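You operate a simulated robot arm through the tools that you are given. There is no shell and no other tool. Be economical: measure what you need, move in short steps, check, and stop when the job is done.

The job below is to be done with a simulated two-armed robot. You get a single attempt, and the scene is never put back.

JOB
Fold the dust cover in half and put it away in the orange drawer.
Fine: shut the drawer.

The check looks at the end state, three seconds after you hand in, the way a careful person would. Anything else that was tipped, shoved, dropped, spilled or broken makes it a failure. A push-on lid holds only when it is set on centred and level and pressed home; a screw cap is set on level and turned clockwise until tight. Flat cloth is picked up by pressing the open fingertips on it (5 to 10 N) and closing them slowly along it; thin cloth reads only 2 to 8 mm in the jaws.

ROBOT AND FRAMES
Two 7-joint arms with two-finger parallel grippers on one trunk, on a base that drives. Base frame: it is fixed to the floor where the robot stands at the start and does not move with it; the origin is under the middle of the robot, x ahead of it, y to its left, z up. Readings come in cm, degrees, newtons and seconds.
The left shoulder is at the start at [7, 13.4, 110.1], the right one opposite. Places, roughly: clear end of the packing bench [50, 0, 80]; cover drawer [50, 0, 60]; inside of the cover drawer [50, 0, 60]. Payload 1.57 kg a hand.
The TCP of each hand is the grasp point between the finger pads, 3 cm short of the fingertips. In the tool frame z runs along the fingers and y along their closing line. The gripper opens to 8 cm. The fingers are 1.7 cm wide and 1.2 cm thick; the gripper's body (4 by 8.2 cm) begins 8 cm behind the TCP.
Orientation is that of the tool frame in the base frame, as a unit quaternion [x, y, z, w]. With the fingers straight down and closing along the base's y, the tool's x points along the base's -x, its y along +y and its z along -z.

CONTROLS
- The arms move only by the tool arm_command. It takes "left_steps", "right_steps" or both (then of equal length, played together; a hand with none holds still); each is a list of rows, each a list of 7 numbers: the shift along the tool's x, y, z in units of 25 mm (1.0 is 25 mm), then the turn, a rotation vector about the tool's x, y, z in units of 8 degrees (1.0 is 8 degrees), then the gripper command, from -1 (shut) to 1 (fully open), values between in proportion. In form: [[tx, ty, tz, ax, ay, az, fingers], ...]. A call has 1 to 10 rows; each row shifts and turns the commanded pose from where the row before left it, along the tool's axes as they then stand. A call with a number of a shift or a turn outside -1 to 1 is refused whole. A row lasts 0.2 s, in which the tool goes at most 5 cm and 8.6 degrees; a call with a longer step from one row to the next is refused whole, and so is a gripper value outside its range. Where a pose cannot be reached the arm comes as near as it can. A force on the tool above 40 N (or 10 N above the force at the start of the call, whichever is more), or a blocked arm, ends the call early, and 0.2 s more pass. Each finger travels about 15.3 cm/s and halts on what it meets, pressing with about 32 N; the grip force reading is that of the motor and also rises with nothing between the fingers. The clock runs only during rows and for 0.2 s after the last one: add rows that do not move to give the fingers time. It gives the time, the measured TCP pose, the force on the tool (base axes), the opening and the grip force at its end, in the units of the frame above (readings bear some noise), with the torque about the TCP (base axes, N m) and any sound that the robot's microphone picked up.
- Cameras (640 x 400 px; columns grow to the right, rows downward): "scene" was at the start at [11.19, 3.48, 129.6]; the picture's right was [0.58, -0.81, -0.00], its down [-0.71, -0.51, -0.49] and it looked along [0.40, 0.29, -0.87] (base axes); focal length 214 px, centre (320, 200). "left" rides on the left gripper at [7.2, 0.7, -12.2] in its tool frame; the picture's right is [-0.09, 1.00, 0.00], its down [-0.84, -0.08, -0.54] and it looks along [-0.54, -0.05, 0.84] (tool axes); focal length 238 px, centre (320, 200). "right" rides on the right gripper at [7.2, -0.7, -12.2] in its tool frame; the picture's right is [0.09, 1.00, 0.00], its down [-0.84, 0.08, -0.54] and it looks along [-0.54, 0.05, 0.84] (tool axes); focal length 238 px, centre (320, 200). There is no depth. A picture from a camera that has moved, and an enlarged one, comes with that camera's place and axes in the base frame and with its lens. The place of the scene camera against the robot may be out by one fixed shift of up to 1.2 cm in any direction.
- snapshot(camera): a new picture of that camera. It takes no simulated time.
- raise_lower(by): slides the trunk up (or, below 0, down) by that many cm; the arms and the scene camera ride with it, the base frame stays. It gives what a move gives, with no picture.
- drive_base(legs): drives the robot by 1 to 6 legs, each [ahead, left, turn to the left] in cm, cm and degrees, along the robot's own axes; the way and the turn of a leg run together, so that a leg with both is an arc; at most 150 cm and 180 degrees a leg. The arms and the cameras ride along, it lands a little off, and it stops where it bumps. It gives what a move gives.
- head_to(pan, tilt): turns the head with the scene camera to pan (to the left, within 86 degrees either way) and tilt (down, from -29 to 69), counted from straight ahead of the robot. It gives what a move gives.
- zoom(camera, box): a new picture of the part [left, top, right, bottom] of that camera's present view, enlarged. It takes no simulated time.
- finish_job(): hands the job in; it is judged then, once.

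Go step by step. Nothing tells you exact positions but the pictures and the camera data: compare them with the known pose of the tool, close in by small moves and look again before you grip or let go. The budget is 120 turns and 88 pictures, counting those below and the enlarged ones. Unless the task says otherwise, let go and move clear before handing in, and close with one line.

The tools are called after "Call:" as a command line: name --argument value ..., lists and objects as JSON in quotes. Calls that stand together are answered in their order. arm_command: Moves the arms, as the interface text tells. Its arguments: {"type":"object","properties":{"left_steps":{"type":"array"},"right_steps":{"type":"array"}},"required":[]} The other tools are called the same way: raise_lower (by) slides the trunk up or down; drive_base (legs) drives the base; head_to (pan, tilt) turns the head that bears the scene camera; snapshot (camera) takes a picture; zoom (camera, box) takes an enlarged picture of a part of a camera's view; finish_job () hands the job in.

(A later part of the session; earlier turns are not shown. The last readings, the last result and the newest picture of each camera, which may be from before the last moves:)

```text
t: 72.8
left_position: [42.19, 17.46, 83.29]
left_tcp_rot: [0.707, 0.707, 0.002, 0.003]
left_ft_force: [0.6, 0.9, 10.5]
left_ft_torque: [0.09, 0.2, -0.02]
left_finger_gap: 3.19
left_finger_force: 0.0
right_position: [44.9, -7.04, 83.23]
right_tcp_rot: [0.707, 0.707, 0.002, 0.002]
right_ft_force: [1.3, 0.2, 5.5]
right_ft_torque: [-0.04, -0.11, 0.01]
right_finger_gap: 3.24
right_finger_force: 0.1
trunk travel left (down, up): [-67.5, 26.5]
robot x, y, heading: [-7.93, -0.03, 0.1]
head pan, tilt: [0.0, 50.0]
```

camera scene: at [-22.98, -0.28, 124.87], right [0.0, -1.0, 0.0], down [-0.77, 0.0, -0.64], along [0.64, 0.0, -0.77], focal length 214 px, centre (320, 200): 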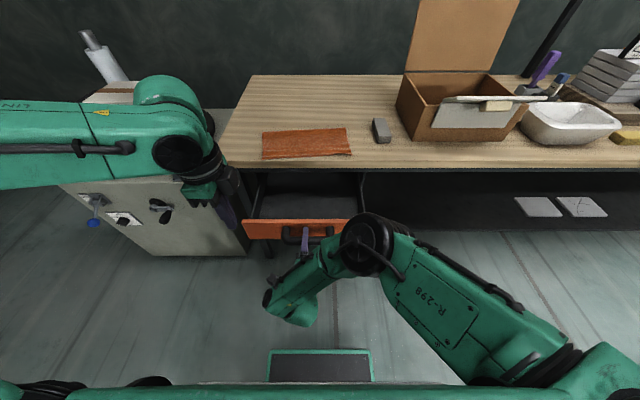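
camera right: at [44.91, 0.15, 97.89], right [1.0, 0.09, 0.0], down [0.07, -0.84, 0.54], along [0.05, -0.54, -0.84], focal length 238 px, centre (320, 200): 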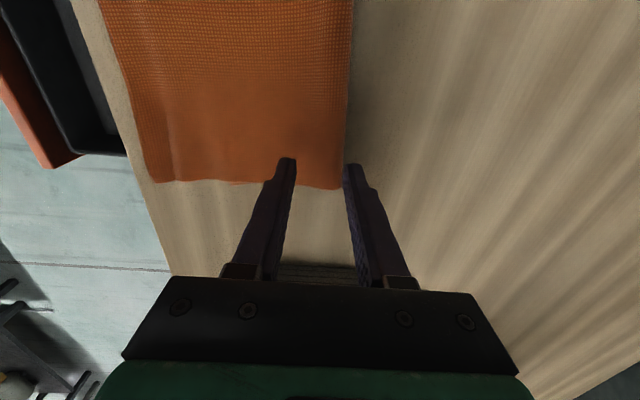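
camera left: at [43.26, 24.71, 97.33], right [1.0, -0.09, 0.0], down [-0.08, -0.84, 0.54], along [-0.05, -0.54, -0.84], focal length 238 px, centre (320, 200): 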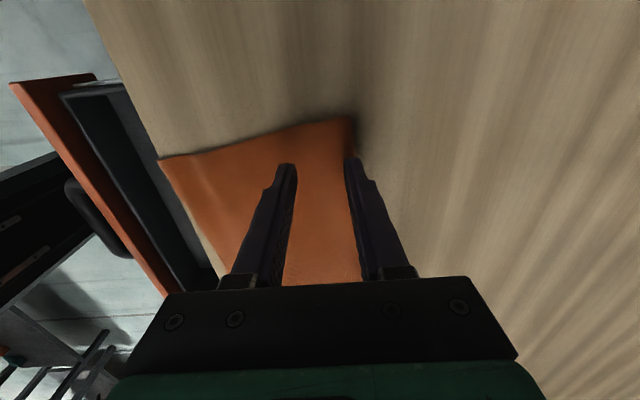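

Both hands press lightly (about 10 N and 6 N), so I'll close slowly and lift 3 cm to check.

Call:
arm_command --left_steps '[[0, 0, 0, 0, 0, 0, -0.3], [0, 0, 0, 0, 0, 0, -0.4], [0, 0, 0, 0, 0, 0, -0.5], [0, 0, 0, 0, 0, 0, -0.6], [0, 0, 0, 0, 0, 0, -0.7], [0, 0, 0, 0, 0, 0, -0.8], [0, 0, 0, 0, 0, 0, -0.9], [0, 0, 0, 0, 0, 0, -1], [0, 0, 0, 0, 0, 0, -1]]' --right_steps '[[0, 0, 0, 0, 0, 0, -0.3], [0, 0, 0, 0, 0, 0, -0.4], [0, 0, 0, 0, 0, 0, -0.5], [0, 0, 0, 0, 0, 0, -0.6], [0, 0, 0, 0, 0, 0, -0.7], [0, 0, 0, 0, 0, 0, -0.8], [0, 0, 0, 0, 0, 0, -0.9], [0, 0, 0, 0, 0, 0, -1], [0, 0, 0, 0, 0, 0, -1]]'

Call:
arm_command --left_steps '[[0, 0, -0.4, 0, 0, 0, -1], [0, 0, -0.4, 0, 0, 0, -1], [0, 0, -0.4, 0, 0, 0, -1]]' --right_steps '[[0, 0, -0.4, 0, 0, 0, -1], [0, 0, -0.4, 0, 0, 0, -1], [0, 0, -0.4, 0, 0, 0, -1]]'

Call:
snapshot --camera "left"

Call:
snapshot --camera "right"

```text
t: 74.8
left_position: [42.05, 17.5, 83.22]
left_tcp_rot: [0.708, 0.706, 0.001, 0.002]
left_ft_force: [1.6, -1.8, 12.4]
left_ft_torque: [0.0, -0.01, -0.01]
left_finger_gap: 0.32
left_finger_force: 24.0
right_position: [44.86, -7.11, 83.22]
right_tcp_rot: [0.708, 0.706, 0.002, 0.003]
right_ft_force: [0.4, 1.4, 6.8]
right_ft_torque: [0.03, -0.02, 0.02]
right_finger_gap: 0.32
right_finger_force: 24.0
trunk travel left (down, up): [-67.5, 26.5]
robot x, y, heading: [-8.3, -0.16, 0.0]
head pan, tilt: [0.0, 50.0]
```

```text
t: 75.6
left_position: [42.18, 17.46, 85.96]
left_tcp_rot: [0.708, 0.706, -0.001, 0.001]
left_ft_force: [0.6, -1.5, -0.6]
left_ft_torque: [-0.07, -0.02, 0.03]
left_finger_gap: 0.29
left_finger_force: 23.7
right_position: [45.08, -7.24, 86.05]
right_tcp_rot: [0.707, 0.707, 0.001, 0.001]
right_ft_force: [-0.2, 2.8, -0.2]
right_ft_torque: [0.07, 0.0, 0.02]
right_finger_gap: 0.3
right_finger_force: 24.2
trunk travel left (down, up): [-67.5, 26.5]
robot x, y, heading: [-8.5, -0.02, -0.1]
head pan, tilt: [0.0, 50.0]
```

```text
35 pictures are left
camera left: at [42.94, 24.58, 98.18], right [1.0, -0.09, 0.0], down [-0.08, -0.84, 0.54], along [-0.05, -0.54, -0.84], focal length 238 px, centre (320, 200)
```

left: 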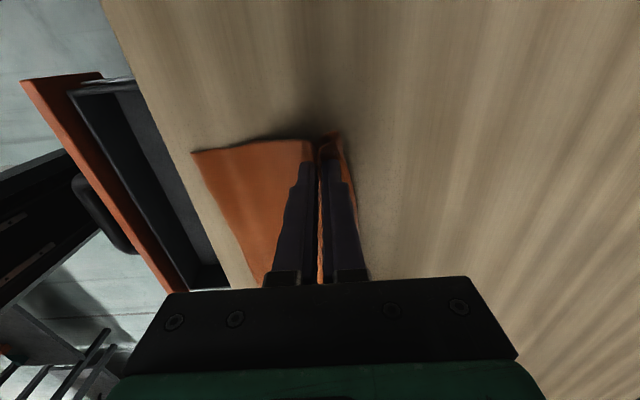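

```text
34 pictures are left
camera right: at [44.53, 0.07, 98.29], right [1.0, 0.09, 0.0], down [0.07, -0.84, 0.54], along [0.05, -0.54, -0.84], focal length 238 px, centre (320, 200)
```

right: 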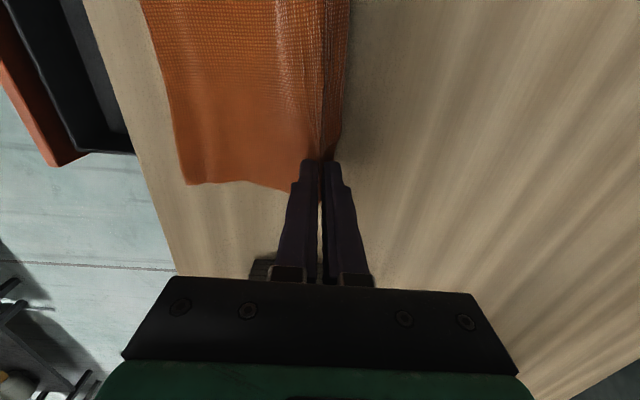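

Both hold. I'll lift until the strip hangs free and check that both layers come up.

Call:
arm_command --left_steps '[[0, 0, -0.6, 0, 0, 0, -1], [0, 0, -0.6, 0, 0, 0, -1], [0, 0, -0.6, 0, 0, 0, -1], [0, 0, -0.6, 0, 0, 0, -1], [0, 0, -0.6, 0, 0, 0, -1], [0, 0, -0.6, 0, 0, 0, -1], [0, 0, -0.6, 0, 0, 0, -1], [0, 0, -0.6, 0, 0, 0, -1], [0, 0, -0.6, 0, 0, 0, -1], [0, 0, -0.6, 0, 0, 0, -1]]' --right_steps '[[0, 0, -0.6, 0, 0, 0, -1], [0, 0, -0.6, 0, 0, 0, -1], [0, 0, -0.6, 0, 0, 0, -1], [0, 0, -0.6, 0, 0, 0, -1], [0, 0, -0.6, 0, 0, 0, -1], [0, 0, -0.6, 0, 0, 0, -1], [0, 0, -0.6, 0, 0, 0, -1], [0, 0, -0.6, 0, 0, 0, -1], [0, 0, -0.6, 0, 0, 0, -1], [0, 0, -0.6, 0, 0, 0, -1]]'

Call:
snapshot --camera "scene"

Call:
snapshot --camera "left"

```text
t: 77.8
left_position: [42.32, 17.53, 101.08]
left_tcp_rot: [0.708, 0.706, 0.0, 0.0]
left_ft_force: [0.9, -1.3, -0.5]
left_ft_torque: [-0.03, 0.0, -0.02]
left_finger_gap: 0.25
left_finger_force: 24.3
right_position: [44.89, -7.11, 101.14]
right_tcp_rot: [0.708, 0.706, 0.0, 0.002]
right_ft_force: [0.1, 1.0, 0.1]
right_ft_torque: [0.03, 0.04, 0.02]
right_finger_gap: 0.29
right_finger_force: 24.1
trunk travel left (down, up): [-67.5, 26.5]
robot x, y, heading: [-8.31, 0.09, 0.0]
head pan, tilt: [0.0, 50.0]
```

```text
33 pictures are left
camera scene: at [5.17, -0.32, 130.92], right [0.0, -1.0, 0.0], down [-0.77, 0.0, -0.64], along [0.64, 0.0, -0.77], focal length 214 px, centre (320, 200)
```

scene: 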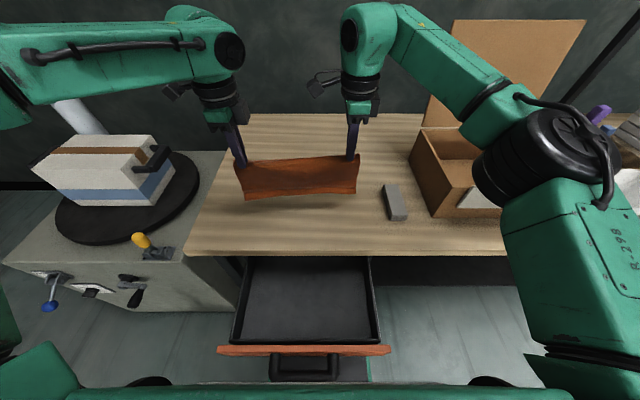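

```text
32 pictures are left
camera left: at [42.86, 24.6, 113.37], right [1.0, -0.09, 0.0], down [-0.08, -0.84, 0.54], along [-0.05, -0.54, -0.84], focal length 238 px, centre (320, 200)
```

left: 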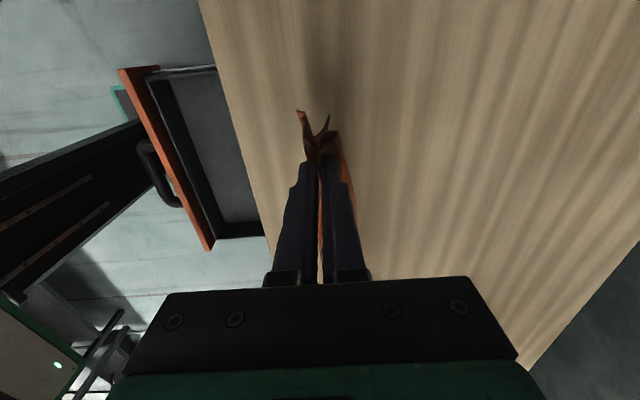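

The strip hangs folded and held by both hands. I'll square the hands up, then back off so it hangs over the open drawer.

Call:
arm_command --left_steps '[[0, 0, 0, 0, 0, 0, -1], [0, 0, 0, 0, 0, 0, -1], [0, 0, 0, 0, 0, 0, -1]]' --right_steps '[[0, -0.4, 0, 0, 0, 0, -1], [0, -0.4, 0, 0, 0, 0, -1], [0, -0.2, 0, 0, 0, 0, -1]]'

Call:
drive_base --legs '[[-17.5, 0, 0]]'

Call:
snapshot --camera "left"

Call:
snapshot --camera "scene"

```text
t: 78.6
left_position: [42.23, 17.61, 101.16]
left_tcp_rot: [0.707, 0.707, 0.0, 0.002]
left_ft_force: [0.7, -1.0, 0.1]
left_ft_torque: [-0.03, -0.02, -0.02]
left_finger_gap: 0.29
left_finger_force: 23.9
right_position: [42.48, -7.16, 100.95]
right_tcp_rot: [0.707, 0.707, 0.0, 0.002]
right_ft_force: [0.5, 1.7, -0.3]
right_ft_torque: [0.01, 0.0, 0.03]
right_finger_gap: 0.27
right_finger_force: 24.4
trunk travel left (down, up): [-67.5, 26.5]
robot x, y, heading: [-8.36, 0.02, 0.0]
head pan, tilt: [0.0, 50.0]
```

```text
t: 80.1
left_position: [24.92, 17.66, 100.94]
left_tcp_rot: [0.707, 0.707, 0.0, 0.001]
left_ft_force: [0.2, -1.5, -0.9]
left_ft_torque: [-0.03, -0.02, 0.01]
left_finger_gap: 0.27
left_finger_force: 24.0
right_position: [25.22, -7.1, 101.06]
right_tcp_rot: [0.708, 0.707, 0.0, 0.001]
right_ft_force: [0.0, 0.8, 0.7]
right_ft_torque: [0.05, 0.02, -0.03]
right_finger_gap: 0.29
right_finger_force: 23.9
trunk travel left (down, up): [-67.5, 26.5]
robot x, y, heading: [-25.73, -0.14, 0.0]
head pan, tilt: [0.0, 50.0]
```

```text
31 pictures are left
camera left: at [25.64, 24.66, 113.23], right [1.0, -0.09, 0.0], down [-0.08, -0.84, 0.54], along [-0.05, -0.54, -0.84], focal length 238 px, centre (320, 200)
```

left: 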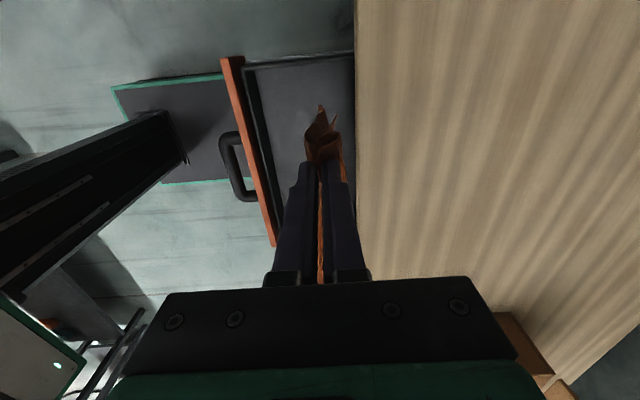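

```text
30 pictures are left
camera scene: at [-12.0, -0.28, 130.89], right [0.0, -1.0, 0.0], down [-0.77, 0.0, -0.64], along [0.64, 0.0, -0.77], focal length 214 px, centre (320, 200)
```

scene: 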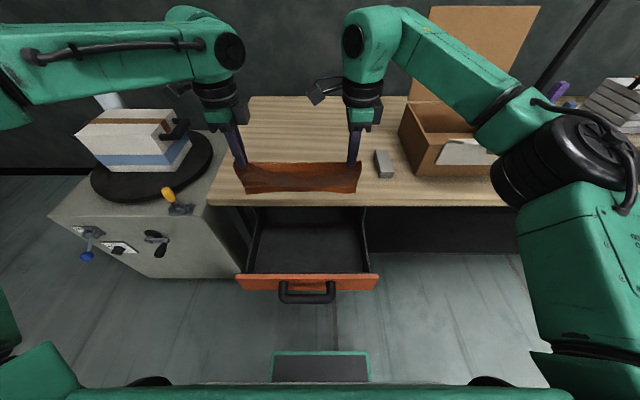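

The strip hangs over the drawer opening. I'll lower the trunk 18 cm, keeping the arm shape, then look.

Call:
raise_lower --by -18

Call:
snapshot --camera "scene"

Call:
snapshot --camera "right"

```text
t: 82.1
left_position: [24.91, 17.5, 83.0]
left_tcp_rot: [0.707, 0.707, 0.0, 0.001]
left_ft_force: [0.1, -1.3, -0.5]
left_ft_torque: [-0.06, -0.03, 0.0]
left_finger_gap: 0.29
left_finger_force: 24.3
right_position: [24.99, -7.06, 83.02]
right_tcp_rot: [0.708, 0.706, 0.001, 0.002]
right_ft_force: [0.2, 1.4, -0.3]
right_ft_torque: [0.06, 0.0, -0.01]
right_finger_gap: 0.27
right_finger_force: 24.4
trunk travel left (down, up): [-49.5, 44.5]
robot x, y, heading: [-25.76, 0.12, -0.3]
head pan, tilt: [0.0, 50.0]
```

```text
29 pictures are left
camera scene: at [-12.18, -0.28, 112.92], right [0.0, -1.0, 0.0], down [-0.77, 0.0, -0.64], along [0.64, 0.0, -0.77], focal length 214 px, centre (320, 200)
```

scene: 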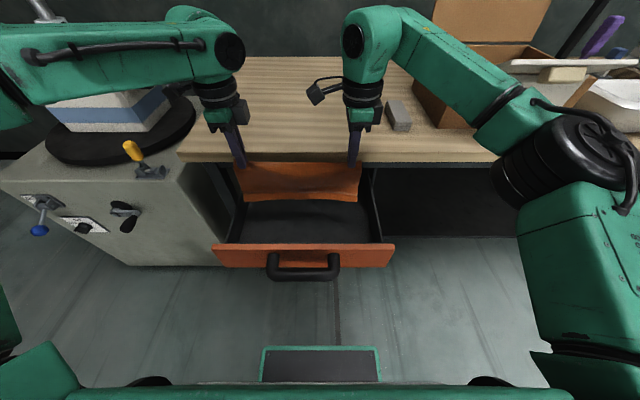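

```text
28 pictures are left
camera right: at [24.52, 0.16, 95.27], right [1.0, 0.09, 0.0], down [0.07, -0.84, 0.54], along [0.05, -0.54, -0.84], focal length 238 px, centre (320, 200)
```

right: 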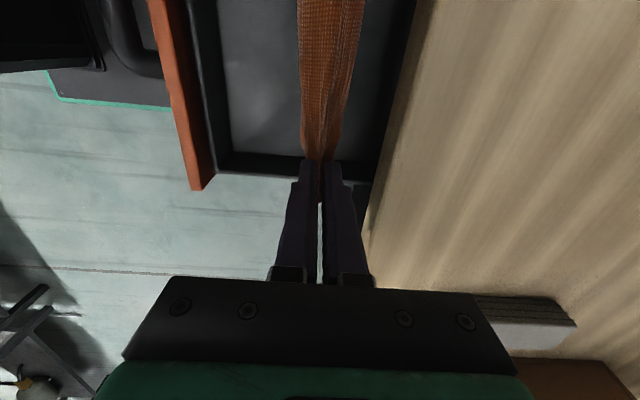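

Clearances look fine. I'll lower until the hem meets the drawer floor, then lay the strip back toward the drawer front.

Call:
arm_command --left_steps '[[0, 0, 0.6, 0, 0, 0, -1], [0, 0, 0.7, 0, 0, 0, -1], [0, 0, 0.7, 0, 0, 0, -1], [0, -0.2, 0.3, 0, 0, 0, -1], [0, -0.5, 0.3, 0, 0, 0, -1], [0, -0.6, 0.5, 0, 0, 0, -1], [0, -0.6, 0.6, 0, 0, 0, -1], [0, -0.6, 0.6, 0, 0, 0, -1]]' --right_steps '[[0, 0, 0.6, 0, 0, 0, -1], [0, 0, 0.7, 0, 0, 0, -1], [0, 0, 0.7, 0, 0, 0, -1], [0, -0.2, 0.3, 0, 0, 0, -1], [0, -0.5, 0.3, 0, 0, 0, -1], [0, -0.6, 0.5, 0, 0, 0, -1], [0, -0.6, 0.6, 0, 0, 0, -1], [0, -0.6, 0.6, 0, 0, 0, -1]]'

Call:
snapshot --camera "scene"

Call:
snapshot --camera "left"

```text
t: 83.9
left_position: [18.58, 17.36, 72.5]
left_tcp_rot: [0.707, 0.707, -0.001, 0.001]
left_ft_force: [0.3, -0.3, -0.3]
left_ft_torque: [-0.05, -0.01, -0.01]
left_finger_gap: 0.26
left_finger_force: 24.4
right_position: [19.02, -7.28, 72.22]
right_tcp_rot: [0.707, 0.707, 0.001, 0.002]
right_ft_force: [-0.9, 1.2, -0.6]
right_ft_torque: [0.03, 0.04, -0.02]
right_finger_gap: 0.28
right_finger_force: 23.9
trunk travel left (down, up): [-49.5, 44.5]
robot x, y, heading: [-25.89, 0.32, -0.1]
head pan, tilt: [0.0, 50.0]
```

```text
27 pictures are left
camera scene: at [-12.19, -0.28, 112.92], right [0.0, -1.0, 0.0], down [-0.77, 0.0, -0.64], along [0.64, 0.0, -0.77], focal length 214 px, centre (320, 200)
```

scene: 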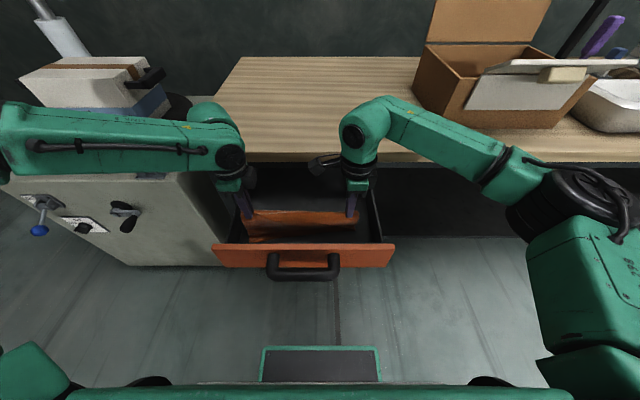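

```text
26 pictures are left
camera left: at [19.21, 24.55, 84.67], right [1.0, -0.09, 0.0], down [-0.08, -0.84, 0.54], along [-0.05, -0.54, -0.84], focal length 238 px, centre (320, 200)
```

left: 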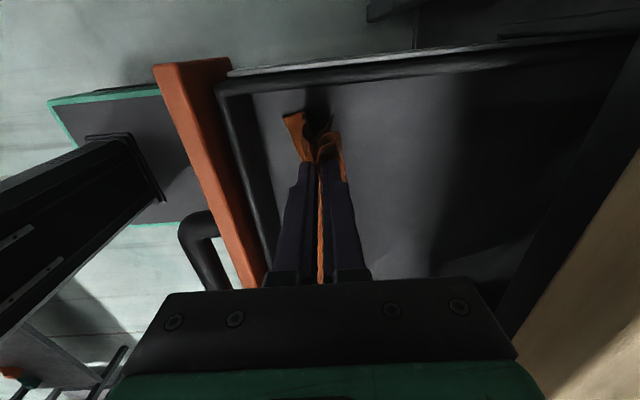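

Call:
zoom --camera "left" --box '[200, 60, 440, 210]'

Call:
zoom --camera "scene" --box '[200, 150, 410, 281]'

```text
2.67 times, centred on (320, 135) of left
camera zoom: at [19.21, 24.55, 84.67], right [1.0, -0.09, 0.0], down [-0.08, -0.84, 0.54], along [-0.05, -0.54, -0.84], focal length 636 px, centre (320, 373)
```

zoom: 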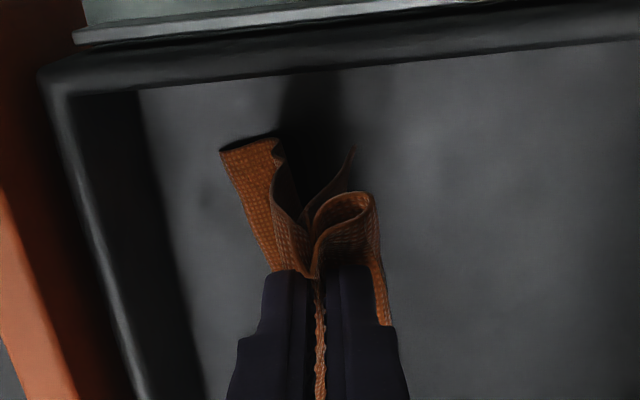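

```text
3.05 times, centred on (305, 216) of scene
camera zoom: at [-12.19, -0.28, 112.92], right [0.0, -1.0, 0.0], down [-0.77, 0.0, -0.64], along [0.64, 0.0, -0.77], focal length 654 px, centre (366, 153)
```

zoom: 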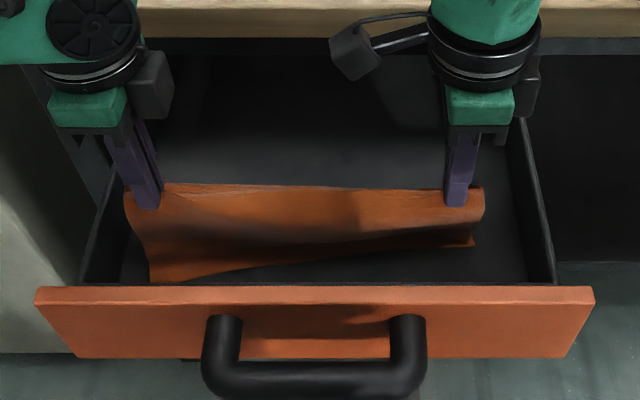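

The near layer seems to be swinging or splaying a little. I'll let it settle and look again before laying it down.

Call:
arm_command --left_steps '[[0, 0, -0.3, 0, 0, 0, -1], [0, 0, -0.3, 0, 0, 0, -1], [0, 0, 0, 0, 0, 0, -1], [0, 0, 0, 0, 0, 0, -1], [0, 0, 0, 0, 0, 0, -1], [0, 0, 0, 0, 0, 0, -1], [0, 0, 0, 0, 0, 0, -1], [0, 0, 0, 0, 0, 0, -1], [0, 0, 0, 0, 0, 0, -1], [0, 0, 0, 0, 0, 0, -1]]' --right_steps '[[0, 0, -0.3, 0, 0, 0, -1], [0, 0, -0.3, 0, 0, 0, -1], [0, 0, 0, 0, 0, 0, -1], [0, 0, 0, 0, 0, 0, -1], [0, 0, 0, 0, 0, 0, -1], [0, 0, 0, 0, 0, 0, -1], [0, 0, 0, 0, 0, 0, -1], [0, 0, 0, 0, 0, 0, -1], [0, 0, 0, 0, 0, 0, -1], [0, 0, 0, 0, 0, 0, -1]]'

Call:
zoom --camera "left" --box '[200, 60, 440, 210]'

Call:
zoom --camera "scene" --box '[200, 150, 410, 281]'

```text
t: 86.1
left_position: [18.63, 17.52, 73.8]
left_tcp_rot: [0.708, 0.707, 0.0, 0.001]
left_ft_force: [0.2, -0.3, -0.3]
left_ft_torque: [-0.03, 0.06, -0.01]
left_finger_gap: 0.29
left_finger_force: 24.2
right_position: [19.0, -7.08, 73.73]
right_tcp_rot: [0.708, 0.706, 0.001, 0.002]
right_ft_force: [0.5, 0.3, 0.4]
right_ft_torque: [0.02, 0.01, 0.0]
right_finger_gap: 0.27
right_finger_force: 24.1
trunk travel left (down, up): [-49.5, 44.5]
robot x, y, heading: [-25.55, 0.57, 0.1]
head pan, tilt: [0.0, 50.0]
```

```text
2.67 times, centred on (320, 135) of left
camera zoom: at [19.32, 24.54, 86.08], right [1.0, -0.09, 0.0], down [-0.08, -0.84, 0.54], along [-0.05, -0.54, -0.84], focal length 636 px, centre (320, 373)
```

zoom: 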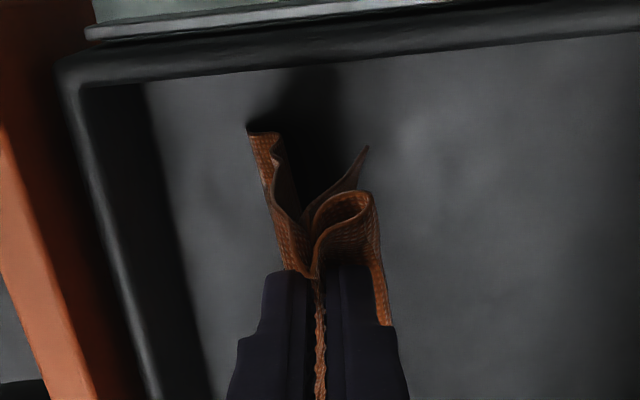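

```text
3.05 times, centred on (305, 216) of scene
camera zoom: at [-12.16, -0.28, 112.91], right [0.0, -1.0, 0.0], down [-0.77, 0.0, -0.64], along [0.64, 0.0, -0.77], focal length 654 px, centre (366, 153)
```

zoom: 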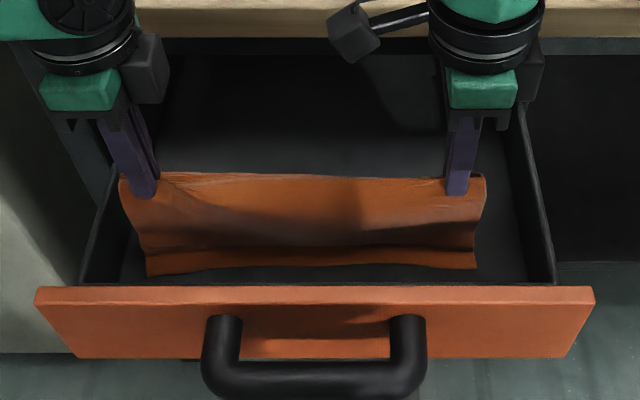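

The bottom couple of cm has touched and bent toward the robot, so I'll lift clear, pitch the fingers forward, and lay the strip away from me instead.

Call:
arm_command --left_steps '[[0, 0, -0.9, 0, 0, 0, -1], [0, -0.3, -0.9, 0, 0, 0, -1], [0, -0.5, -0.8, 0, 0, 0, -1], [0, -0.5, 0, 0, 0, 0, -1], [0, -0.5, 0, 0, 0, 0, -1], [0, 0, 0, -0.9, 0, 0, -1], [0, 0, 0, -0.9, 0, 0, -1], [0, 0, 0, -0.9, 0, 0, -1], [0, 0, 0, -0.9, 0, 0, -1], [0, 0, 0, -0.8, 0, 0, -1]]' --right_steps '[[0, 0, -0.9, 0, 0, 0, -1], [0, -0.3, -0.9, 0, 0, 0, -1], [0, -0.5, -0.8, 0, 0, 0, -1], [0, -0.6, 0, 0, 0, 0, -1], [0, -0.55, 0, 0, 0, 0, -1], [0, 0, 0, -0.9, 0, 0, -1], [0, 0, 0, -0.9, 0, 0, -1], [0, 0, 0, -0.9, 0, 0, -1], [0, 0, 0, -0.9, 0, 0, -1], [0, 0, 0, -0.8, 0, 0, -1]]'

Call:
arm_command --left_steps '[[0, 0, 0, 0, 0, 0, -1], [0, 0, 0, 0, 0, 0, -1], [0, 0, 0, 0, 0, 0, -1], [0, 0, 0, 0, 0, 0, -1], [0, 0, 0, 0, 0, 0, -1]]'

Call:
zoom --camera "left" --box '[200, 60, 440, 210]'

Call:
zoom --camera "scene" --box '[200, 150, 410, 281]'

```text
t: 88.3
left_position: [17.21, 16.55, 81.12]
left_tcp_rot: [0.693, 0.679, 0.168, 0.172]
left_ft_force: [-0.1, 0.0, 0.1]
left_ft_torque: [-0.01, 0.04, 0.0]
left_finger_gap: 0.28
left_finger_force: 24.1
left hand out of reach, approached as far as the arm can: row 8, 9, 10
right_position: [13.94, -7.02, 80.32]
right_tcp_rot: [0.673, 0.674, 0.215, 0.216]
right_ft_force: [0.5, -0.3, -0.5]
right_ft_torque: [-0.03, 0.02, 0.0]
right_finger_gap: 0.29
right_finger_force: 24.3
trunk travel left (down, up): [-49.5, 44.5]
robot x, y, heading: [-25.57, 0.18, -0.1]
head pan, tilt: [0.0, 50.0]
```

```text
t: 89.5
left_position: [17.16, 16.51, 81.27]
left_tcp_rot: [0.693, 0.68, 0.168, 0.171]
left_ft_force: [0.1, -1.2, -1.2]
left_ft_torque: [0.01, 0.02, -0.01]
left_finger_gap: 0.23
left_finger_force: 24.5
right_position: [13.96, -7.12, 80.24]
right_tcp_rot: [0.674, 0.673, 0.213, 0.216]
right_ft_force: [-0.1, 0.3, 0.4]
right_ft_torque: [-0.02, 0.02, 0.04]
right_finger_gap: 0.26
right_finger_force: 24.3
trunk travel left (down, up): [-49.5, 44.5]
robot x, y, heading: [-25.89, -0.49, 0.1]
head pan, tilt: [0.0, 50.0]
```

```text
2.67 times, centred on (320, 135) of left
camera zoom: at [12.21, 23.63, 92.3], right [0.88, -0.11, 0.46], down [-0.34, -0.83, 0.44], along [0.34, -0.55, -0.77], focal length 636 px, centre (320, 373)
```

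zoom: 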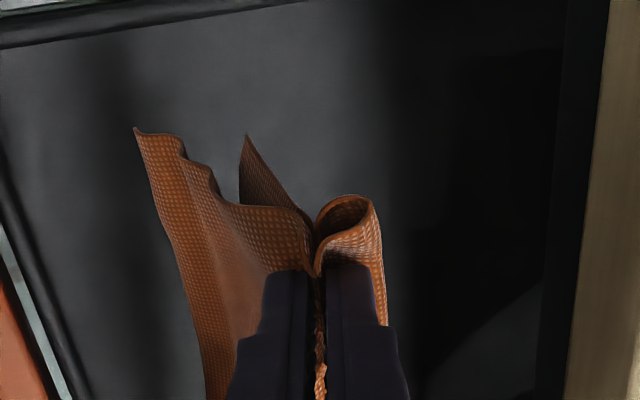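

```text
3.05 times, centred on (305, 216) of scene
camera zoom: at [-12.17, -0.29, 112.91], right [0.0, -1.0, 0.0], down [-0.77, 0.0, -0.64], along [0.64, 0.0, -0.77], focal length 654 px, centre (366, 153)
```

zoom: 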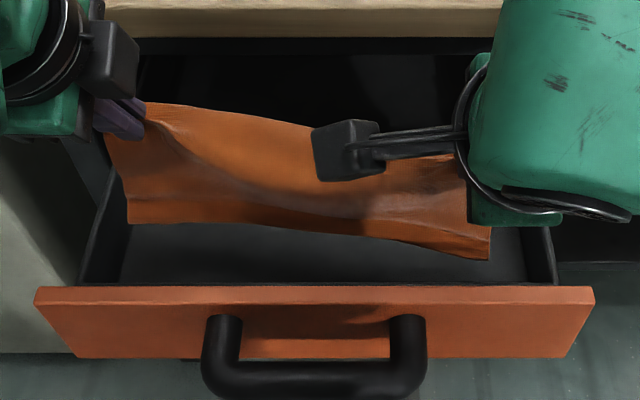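

The left arm needs more distance, so I'll match the right hand to it and back the base up 3 cm.

Call:
arm_command --right_steps '[[0, 0.4, 0.16, 0, 0, 0, -1], [0, 0.4, 0.16, 0, 0, 0, -1], [0, 0.4, 0.16, 0, 0, 0, -1]]'

Call:
drive_base --legs '[[-3.5, 0, 0]]'

```text
t: 90.3
left_position: [17.1, 16.5, 81.11]
left_tcp_rot: [0.694, 0.679, 0.167, 0.172]
left_ft_force: [0.7, 0.4, -0.4]
left_ft_torque: [-0.01, 0.02, 0.01]
left_finger_gap: 0.29
left_finger_force: 23.8
right_position: [17.2, -7.19, 81.02]
right_tcp_rot: [0.674, 0.674, 0.214, 0.216]
right_ft_force: [-0.1, -0.1, -0.2]
right_ft_torque: [0.02, 0.03, 0.01]
right_finger_gap: 0.26
right_finger_force: 24.1
trunk travel left (down, up): [-49.5, 44.5]
robot x, y, heading: [-25.63, 0.26, -0.5]
head pan, tilt: [0.0, 50.0]
```

```text
t: 91.2
left_position: [13.71, 16.6, 81.1]
left_tcp_rot: [0.693, 0.68, 0.168, 0.171]
left_ft_force: [-0.6, 0.5, -0.1]
left_ft_torque: [0.02, 0.02, 0.01]
left_finger_gap: 0.26
left_finger_force: 23.9
right_position: [13.65, -7.12, 81.12]
right_tcp_rot: [0.674, 0.673, 0.214, 0.216]
right_ft_force: [0.1, 1.4, 0.4]
right_ft_torque: [-0.02, 0.0, 0.02]
right_finger_gap: 0.27
right_finger_force: 23.5
trunk travel left (down, up): [-49.5, 44.5]
robot x, y, heading: [-28.64, 0.31, -0.1]
head pan, tilt: [0.0, 50.0]
```

Call:
snapshot --camera "left"

Call:
snapshot --camera "right"

```text
19 pictures are left
camera left: at [8.74, 23.63, 92.31], right [0.88, -0.11, 0.46], down [-0.34, -0.83, 0.44], along [0.34, -0.55, -0.77], focal length 238 px, centre (320, 200)
```

left: 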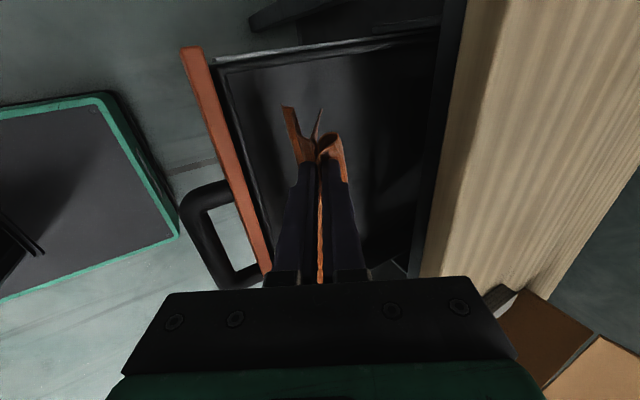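

```text
18 pictures are left
camera right: at [6.24, 0.09, 90.64], right [0.81, 0.09, 0.58], down [-0.25, -0.84, 0.49], along [0.53, -0.54, -0.66], focal length 238 px, centre (320, 200)
```

right: 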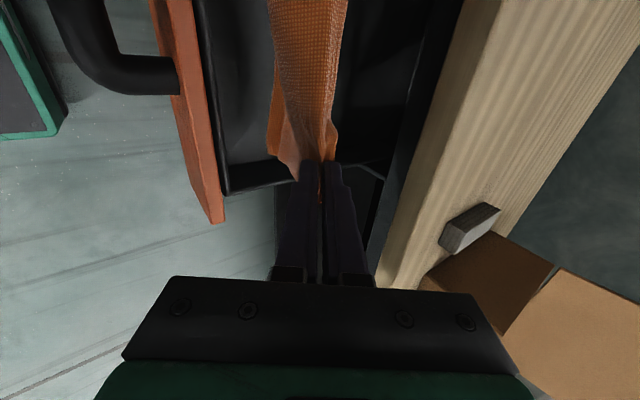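

The strip hangs inside the drawer with room on all sides. I'll lay it down, moving away toward the back while descending.

Call:
arm_command --left_steps '[[0, 0.004, 0.68, 0, 0, 0, -1], [0, 0.075, 0.717, 0, 0, 0, -1], [0, 0.164, 0.719, 0, 0, 0, -1], [0, 0.254, 0.721, 0, 0, 0, -1], [0, 0.289, 0.74, 0, 0, 0, -1], [0, 0.271, 0.775, 0, 0, 0, -1], [0, 0.163, 0.808, 0, 0, 0, -1], [0, 0.073, 0.807, 0, 0, 0, -1], [0, -0.033, 0.751, 0, 0, 0, -1], [0, -0.067, 0.643, 0, 0, 0, -1]]' --right_steps '[[0, -0.087, 0.674, 0, 0, 0, -1], [0, -0.021, 0.721, 0, 0, 0, -1], [0, 0.067, 0.734, 0, 0, 0, -1], [0, 0.155, 0.748, 0, 0, 0, -1], [0, 0.188, 0.772, 0, 0, 0, -1], [0, 0.165, 0.804, 0, 0, 0, -1], [0, 0.053, 0.823, 0, 0, 0, -1], [0, -0.035, 0.809, 0, 0, 0, -1], [0, -0.133, 0.74, 0, 0, 0, -1], [0, -0.152, 0.628, 0, 0, 0, -1]]'

Call:
zoom --camera "scene" --box '[200, 110, 410, 241]'

Call:
snapshot --camera "left"

```text
t: 93.4
left_position: [24.98, 16.28, 66.16]
left_tcp_rot: [0.693, 0.679, 0.167, 0.172]
left_ft_force: [0.3, 0.4, -0.8]
left_ft_torque: [0.01, 0.04, -0.02]
left_finger_gap: 0.26
left_finger_force: 24.1
right_position: [24.97, -7.19, 66.0]
right_tcp_rot: [0.674, 0.673, 0.214, 0.216]
right_ft_force: [-0.3, -0.3, -0.1]
right_ft_torque: [-0.03, 0.06, -0.01]
right_finger_gap: 0.29
right_finger_force: 24.4
trunk travel left (down, up): [-49.5, 44.5]
robot x, y, heading: [-29.1, 0.1, -0.1]
head pan, tilt: [0.0, 50.0]
```

```text
3.05 times, centred on (305, 176) of scene
camera zoom: at [-15.54, -0.27, 112.91], right [0.0, -1.0, 0.0], down [-0.77, 0.0, -0.64], along [0.64, 0.0, -0.77], focal length 654 px, centre (366, 275)
```

zoom: 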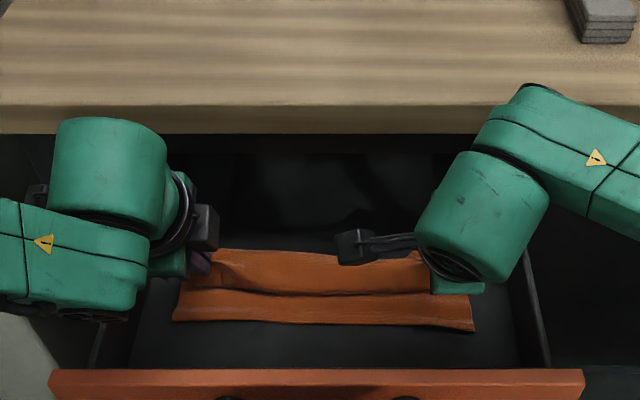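

```text
16 pictures are left
camera left: at [20.03, 23.37, 77.32], right [0.88, -0.11, 0.46], down [-0.34, -0.83, 0.44], along [0.34, -0.55, -0.77], focal length 238 px, centre (320, 200)
```

left: 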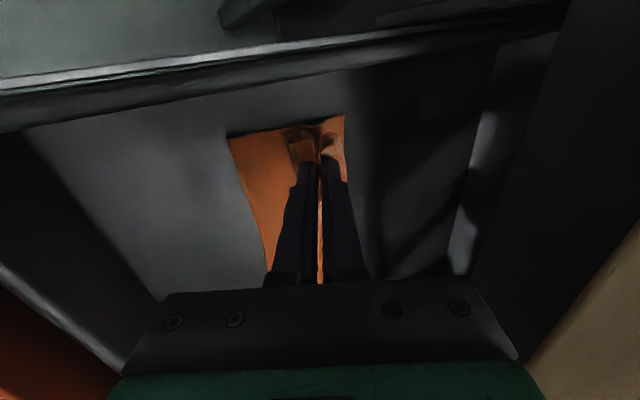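

The hem slid forward as I laid it, leaving a pleat. I'll lift it straight again and redo it with a tauter path starting closer to the drawer front.

Call:
arm_command --left_steps '[[0, 0.409, -0.779, 0, 0, 0, -1], [0, 0.409, -0.779, 0, 0, 0, -1], [0, 0.409, -0.779, 0, 0, 0, -1], [0, 0.409, -0.779, 0, 0, 0, -1], [0, 0.409, -0.779, 0, 0, 0, -1], [0, -0.696, -0.619, 0, 0, 0, -1], [0, -0.696, -0.619, 0, 0, 0, -1], [0, -0.696, -0.619, 0, 0, 0, -1], [0, -0.696, -0.619, 0, 0, 0, -1], [0, -0.696, -0.619, 0, 0, 0, -1]]' --right_steps '[[0, 0.51, -0.717, 0, 0, 0, -1], [0, 0.51, -0.717, 0, 0, 0, -1], [0, 0.51, -0.717, 0, 0, 0, -1], [0, 0.51, -0.717, 0, 0, 0, -1], [0, 0.51, -0.717, 0, 0, 0, -1], [0, -0.607, -0.706, 0, 0, 0, -1], [0, -0.607, -0.706, 0, 0, 0, -1], [0, -0.607, -0.706, 0, 0, 0, -1], [0, -0.607, -0.706, 0, 0, 0, -1], [0, -0.607, -0.706, 0, 0, 0, -1]]'

Call:
drive_base --legs '[[-1.5, 0, 0]]'

Call:
zoom --camera "scene" --box '[200, 110, 410, 241]'

```text
t: 95.6
left_position: [14.71, 16.41, 79.97]
left_tcp_rot: [0.694, 0.679, 0.167, 0.171]
left_ft_force: [-0.5, 0.0, -1.4]
left_ft_torque: [-0.01, 0.06, 0.02]
left_finger_gap: 0.27
left_finger_force: 24.2
left hand out of reach, approached as far as the arm can: row 10
right_position: [13.65, -7.14, 79.94]
right_tcp_rot: [0.674, 0.673, 0.214, 0.215]
right_ft_force: [-0.9, 0.5, 0.3]
right_ft_torque: [0.0, 0.02, 0.0]
right_finger_gap: 0.27
right_finger_force: 23.8
trunk travel left (down, up): [-49.5, 44.5]
robot x, y, heading: [-29.24, 0.44, -0.4]
head pan, tilt: [0.0, 50.0]
```

```text
t: 96.3
left_position: [13.3, 16.38, 80.03]
left_tcp_rot: [0.694, 0.68, 0.167, 0.171]
left_ft_force: [0.4, -0.3, 0.1]
left_ft_torque: [-0.02, 0.04, 0.01]
left_finger_gap: 0.3
left_finger_force: 24.2
right_position: [12.11, -7.25, 79.97]
right_tcp_rot: [0.674, 0.673, 0.215, 0.216]
right_ft_force: [0.1, 1.0, -0.4]
right_ft_torque: [0.02, 0.03, 0.01]
right_finger_gap: 0.28
right_finger_force: 24.5
trunk travel left (down, up): [-49.5, 44.5]
robot x, y, heading: [-30.8, 0.36, 0.2]
head pan, tilt: [0.0, 50.0]
```

```text
3.05 times, centred on (305, 176) of scene
camera zoom: at [-17.09, -0.28, 112.91], right [0.0, -1.0, 0.0], down [-0.77, 0.0, -0.64], along [0.64, 0.0, -0.77], focal length 654 px, centre (366, 275)
```

zoom: 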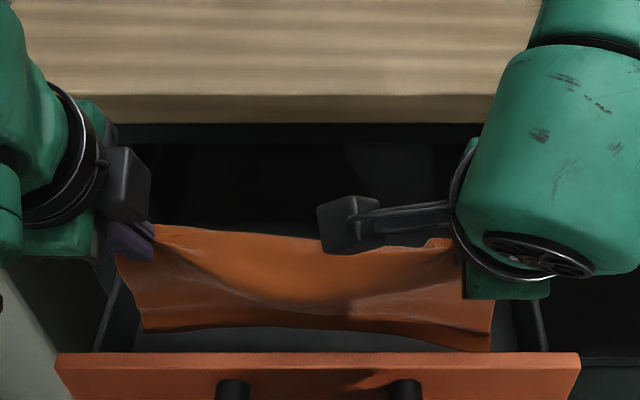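

Call:
arm_command --left_steps '[[0, -0.446, 0.85, 0, 0, 0, -1], [0, -0.186, 0.354, 0, 0, 0, -1], [0, 0.472, 0.564, 0, 0, 0, -1], [0, 0.488, 0.618, 0, 0, 0, -1], [0, 0.472, 0.564, 0, 0, 0, -1], [0, 0.453, 0.599, 0, 0, 0, -1], [0, 0.274, 0.596, 0, 0, 0, -1], [0, 0.239, 0.577, 0, 0, 0, -1], [0, 0.097, 0.503, 0, 0, 0, -1], [0, 0.097, 0.503, 0, 0, 0, -1]]' --right_steps '[[0, -0.556, 0.782, 0, 0, 0, -1], [0, -0.232, 0.326, 0, 0, 0, -1], [0, 0.392, 0.622, 0, 0, 0, -1], [0, 0.402, 0.678, 0, 0, 0, -1], [0, 0.392, 0.622, 0, 0, 0, -1], [0, 0.369, 0.655, 0, 0, 0, -1], [0, 0.192, 0.627, 0, 0, 0, -1], [0, 0.159, 0.604, 0, 0, 0, -1], [0, 0.029, 0.511, 0, 0, 0, -1], [0, 0.029, 0.511, 0, 0, 0, -1]]'

Call:
zoom --camera "scene" --box '[200, 110, 410, 241]'

```text
t: 98.5
left_position: [24.48, 16.19, 69.54]
left_tcp_rot: [0.693, 0.68, 0.167, 0.171]
left_ft_force: [-0.5, -0.4, -0.5]
left_ft_torque: [-0.03, 0.01, 0.04]
left_finger_gap: 0.27
left_finger_force: 24.3
right_position: [23.22, -7.0, 69.5]
right_tcp_rot: [0.674, 0.673, 0.214, 0.216]
right_ft_force: [-1.0, 0.1, 0.4]
right_ft_torque: [0.01, 0.04, 0.0]
right_finger_gap: 0.29
right_finger_force: 23.9
trunk travel left (down, up): [-49.5, 44.5]
robot x, y, heading: [-30.77, 0.24, -0.3]
head pan, tilt: [0.0, 50.0]
```

```text
3.05 times, centred on (305, 176) of scene
camera zoom: at [-17.02, -0.27, 112.91], right [0.0, -1.0, 0.0], down [-0.77, 0.0, -0.64], along [0.64, 0.0, -0.77], focal length 654 px, centre (366, 275)
```

zoom: 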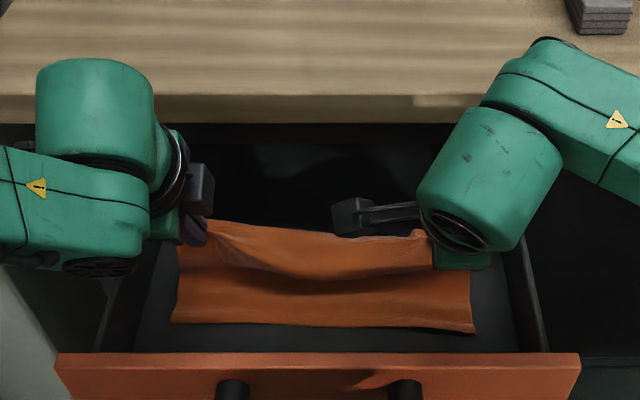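

No pleat this time. I'll slide it back slightly, lay the rest down moving forward, then pull the last slack out with a small forward drive.

Call:
arm_command --left_steps '[[0, -0.496, -0.26, 0, 0, 0, -1], [0, -0.496, -0.26, 0, 0, 0, -1], [0, -0.496, -0.26, 0, 0, 0, -1], [0, 0.255, 0.631, 0, 0, 0, -1], [0, 0.255, 0.631, 0, 0, 0, -1], [0, 0.255, 0.631, 0, 0, 0, -1], [0, 0.255, 0.631, 0, 0, 0, -1], [0, 0.255, 0.631, 0, 0, 0, -1]]' --right_steps '[[0, -0.3, -0.2, 0, 0, 0, -1], [0, -0.456, -0.324, 0, 0, 0, -1], [0, -0.3, -0.2, 0, 0, 0, -1], [0, 0.169, 0.66, 0, 0, 0, -1], [0, 0.169, 0.66, 0, 0, 0, -1], [0, 0.169, 0.66, 0, 0, 0, -1], [0, 0.169, 0.66, 0, 0, 0, -1], [0, 0.169, 0.66, 0, 0, 0, -1]]'

Call:
drive_base --legs '[[3.5, 0, 0]]'

Call:
zoom --camera "scene" --box '[200, 110, 410, 241]'

Call:
snapshot --camera "left"

```text
t: 100.3
left_position: [26.42, 16.19, 64.14]
left_tcp_rot: [0.694, 0.679, 0.168, 0.171]
left_ft_force: [0.5, 0.8, 0.3]
left_ft_torque: [-0.03, 0.06, -0.01]
left_finger_gap: 0.28
left_finger_force: 24.1
right_position: [26.58, -7.1, 64.03]
right_tcp_rot: [0.674, 0.673, 0.214, 0.215]
right_ft_force: [0.0, 0.2, 1.9]
right_ft_torque: [0.0, 0.02, 0.0]
right_finger_gap: 0.27
right_finger_force: 24.0
trunk travel left (down, up): [-49.5, 44.5]
robot x, y, heading: [-30.52, -0.12, -0.3]
head pan, tilt: [0.0, 50.0]
```

```text
t: 101.2
left_position: [29.91, 16.14, 64.24]
left_tcp_rot: [0.694, 0.679, 0.167, 0.171]
left_ft_force: [0.2, -0.4, -0.9]
left_ft_torque: [0.02, 0.02, 0.01]
left_finger_gap: 0.3
left_finger_force: 24.2
right_position: [29.97, -6.97, 63.97]
right_tcp_rot: [0.674, 0.673, 0.214, 0.215]
right_ft_force: [-1.3, -1.3, 4.2]
right_ft_torque: [-0.01, 0.07, -0.01]
right_finger_gap: 0.25
right_finger_force: 24.4
trunk travel left (down, up): [-49.5, 44.5]
robot x, y, heading: [-27.3, 0.04, -0.0]
head pan, tilt: [0.0, 50.0]
```

```text
3.05 times, centred on (305, 176) of scene
camera zoom: at [-13.59, -0.27, 112.91], right [0.0, -1.0, 0.0], down [-0.77, 0.0, -0.64], along [0.64, 0.0, -0.77], focal length 654 px, centre (366, 275)
```

zoom: 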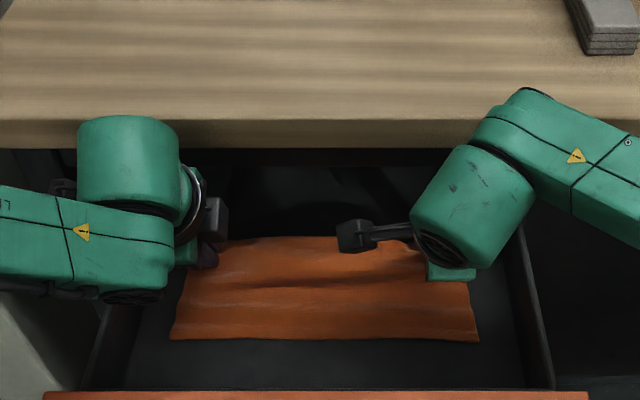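

```text
12 pictures are left
camera left: at [24.93, 23.37, 75.26], right [0.88, -0.11, 0.46], down [-0.34, -0.83, 0.44], along [0.33, -0.55, -0.77], focal length 238 px, centre (320, 200)
```

left: 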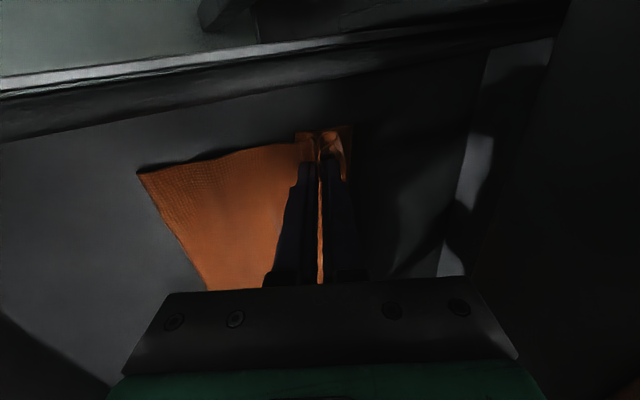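

The strip lies well folded on the drawer floor. I'll open gently and withdraw back along the finger axis.

Call:
arm_command --left_steps '[[0, 0, 0, 0, 0, 0, -0.8], [0, 0, 0, 0, 0, 0, -0.65], [0, 0, 0, 0, 0, 0, -0.5], [0, 0, 0, 0, 0, 0, -0.5], [0, 0, -0.4, 0, 0, 0, -0.5], [0, 0, -0.7, 0, 0, 0, -0.5], [0, 0, -1, 0, 0, 0, -0.5], [0, 0, -1, 0, 0, 0, -0.5], [0, 0, -1, 0, 0, 0, -0.5], [0, 0, -1, 0, 0, 0, -0.5]]' --right_steps '[[0, 0, 0, 0, 0, 0, -0.8], [0, 0, 0, 0, 0, 0, -0.65], [0, 0, 0, 0, 0, 0, -0.5], [0, 0, 0, 0, 0, 0, -0.5], [0, 0, -0.4, 0, 0, 0, -0.5], [0, 0, -0.7, 0, 0, 0, -0.5], [0, 0, -1, 0, 0, 0, -0.5], [0, 0, -1, 0, 0, 0, -0.5], [0, 0, -1, 0, 0, 0, -0.5], [0, 0, -1, 0, 0, 0, -0.5]]'

Call:
zoom --camera "left" --box '[100, 0, 500, 250]'

```text
t: 103.4
left_position: [23.93, 16.3, 75.36]
left_tcp_rot: [0.693, 0.68, 0.167, 0.171]
left_ft_force: [0.0, 0.9, 0.7]
left_ft_torque: [0.01, -0.02, 0.0]
left_finger_gap: 1.97
left_finger_force: 0.1
right_position: [22.48, -7.03, 74.57]
right_tcp_rot: [0.674, 0.673, 0.214, 0.216]
right_ft_force: [0.0, 0.0, -0.2]
right_ft_torque: [0.03, -0.03, 0.0]
right_finger_gap: 2.0
right_finger_force: 0.1
trunk travel left (down, up): [-49.5, 44.5]
robot x, y, heading: [-27.11, 0.28, 0.0]
head pan, tilt: [0.0, 50.0]
```

```text
1.60 times, centred on (300, 125) of left
camera zoom: at [19.04, 23.47, 86.55], right [0.88, -0.11, 0.46], down [-0.34, -0.83, 0.44], along [0.34, -0.55, -0.77], focal length 381 px, centre (352, 320)
```

zoom: 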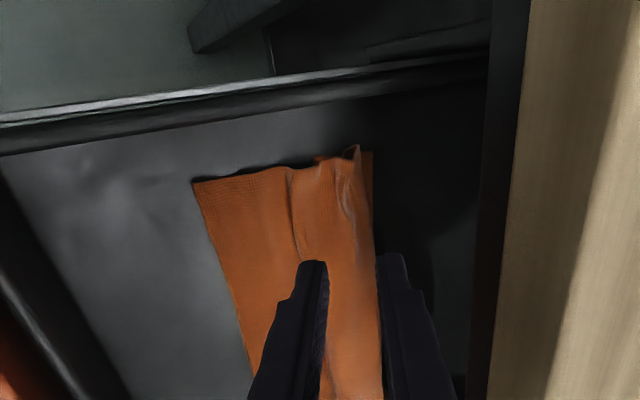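

The cover lies folded in the drawer. I'll raise up and back away, then check it from above before closing.

Call:
raise_lower --by 12

Call:
drive_base --legs '[[-22, 0, 0]]'

Call:
arm_command --left_steps '[[0, 0, -1, 0, 0, 0, -0.5], [0, 0, -1, 0, 0, 0, -0.5], [0, 0, -1, 0, 0, 0, -0.5], [0, 0, 0, 0, 0, 0, -0.5], [0, 0, 0, 0, 0, 0, -0.5], [0, 0, 0, 0, 0, 0, -0.5]]' --right_steps '[[0, 0, 0, -1, 0, 0, 0.3], [0, 0, 0, -1, 0, 0, 0.3], [0, 0, 0, -1, 0, 0, 0.3], [0, 0, 0, -1, 0, 0, 0.3], [0, 0, 0, -1, 0, 0, 0.3], [0, 0, 0, -0.6, 0, 0, 0.3]]'

Call:
snapshot --camera "scene"

```text
t: 104.9
left_position: [24.07, 16.24, 87.29]
left_tcp_rot: [0.694, 0.679, 0.167, 0.171]
left_ft_force: [0.3, -0.1, 0.0]
left_ft_torque: [-0.06, -0.03, 0.01]
left_finger_gap: 2.01
left_finger_force: 0.0
right_position: [22.71, -6.97, 86.59]
right_tcp_rot: [0.674, 0.673, 0.215, 0.215]
right_ft_force: [-0.3, -0.7, 0.0]
right_ft_torque: [0.0, 0.01, 0.02]
right_finger_gap: 2.0
right_finger_force: 0.0
trunk travel left (down, up): [-61.5, 32.5]
robot x, y, heading: [-26.99, 0.18, -0.2]
head pan, tilt: [0.0, 50.0]
```

```text
t: 106.6
left_position: [2.24, 16.32, 87.41]
left_tcp_rot: [0.693, 0.68, 0.168, 0.171]
left_ft_force: [-0.5, 0.2, -0.2]
left_ft_torque: [-0.01, -0.01, 0.03]
left_finger_gap: 1.99
left_finger_force: 0.0
right_position: [0.66, -6.93, 86.54]
right_tcp_rot: [0.674, 0.674, 0.215, 0.215]
right_ft_force: [0.2, 0.3, 0.6]
right_ft_torque: [0.02, 0.02, -0.03]
right_finger_gap: 2.02
right_finger_force: 0.0
trunk travel left (down, up): [-61.5, 32.5]
robot x, y, heading: [-49.36, 0.19, 0.1]
head pan, tilt: [0.0, 50.0]
```

```text
t: 108.0
left_position: [-1.28, 16.37, 94.09]
left_tcp_rot: [0.694, 0.679, 0.168, 0.171]
left_ft_force: [0.4, -0.7, -0.4]
left_ft_torque: [-0.01, -0.01, 0.01]
left_finger_gap: 1.99
left_finger_force: 0.2
right_position: [0.64, -7.03, 86.54]
right_tcp_rot: [0.541, 0.541, 0.455, 0.456]
right_ft_force: [-0.1, 0.3, -0.2]
right_ft_torque: [0.0, 0.01, -0.02]
right_finger_gap: 5.2
right_finger_force: 0.1
trunk travel left (down, up): [-61.5, 32.5]
robot x, y, heading: [-49.03, 0.28, -0.1]
head pan, tilt: [0.0, 50.0]
```

```text
10 pictures are left
camera scene: at [-35.54, -0.28, 124.91], right [0.0, -1.0, 0.0], down [-0.77, 0.0, -0.64], along [0.64, 0.0, -0.77], focal length 214 px, centre (320, 200)
```

scene: 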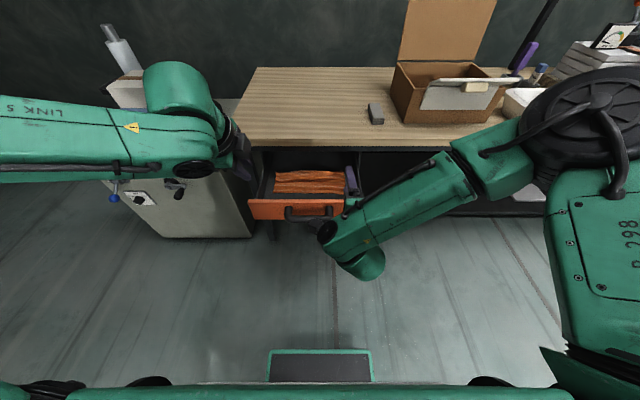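

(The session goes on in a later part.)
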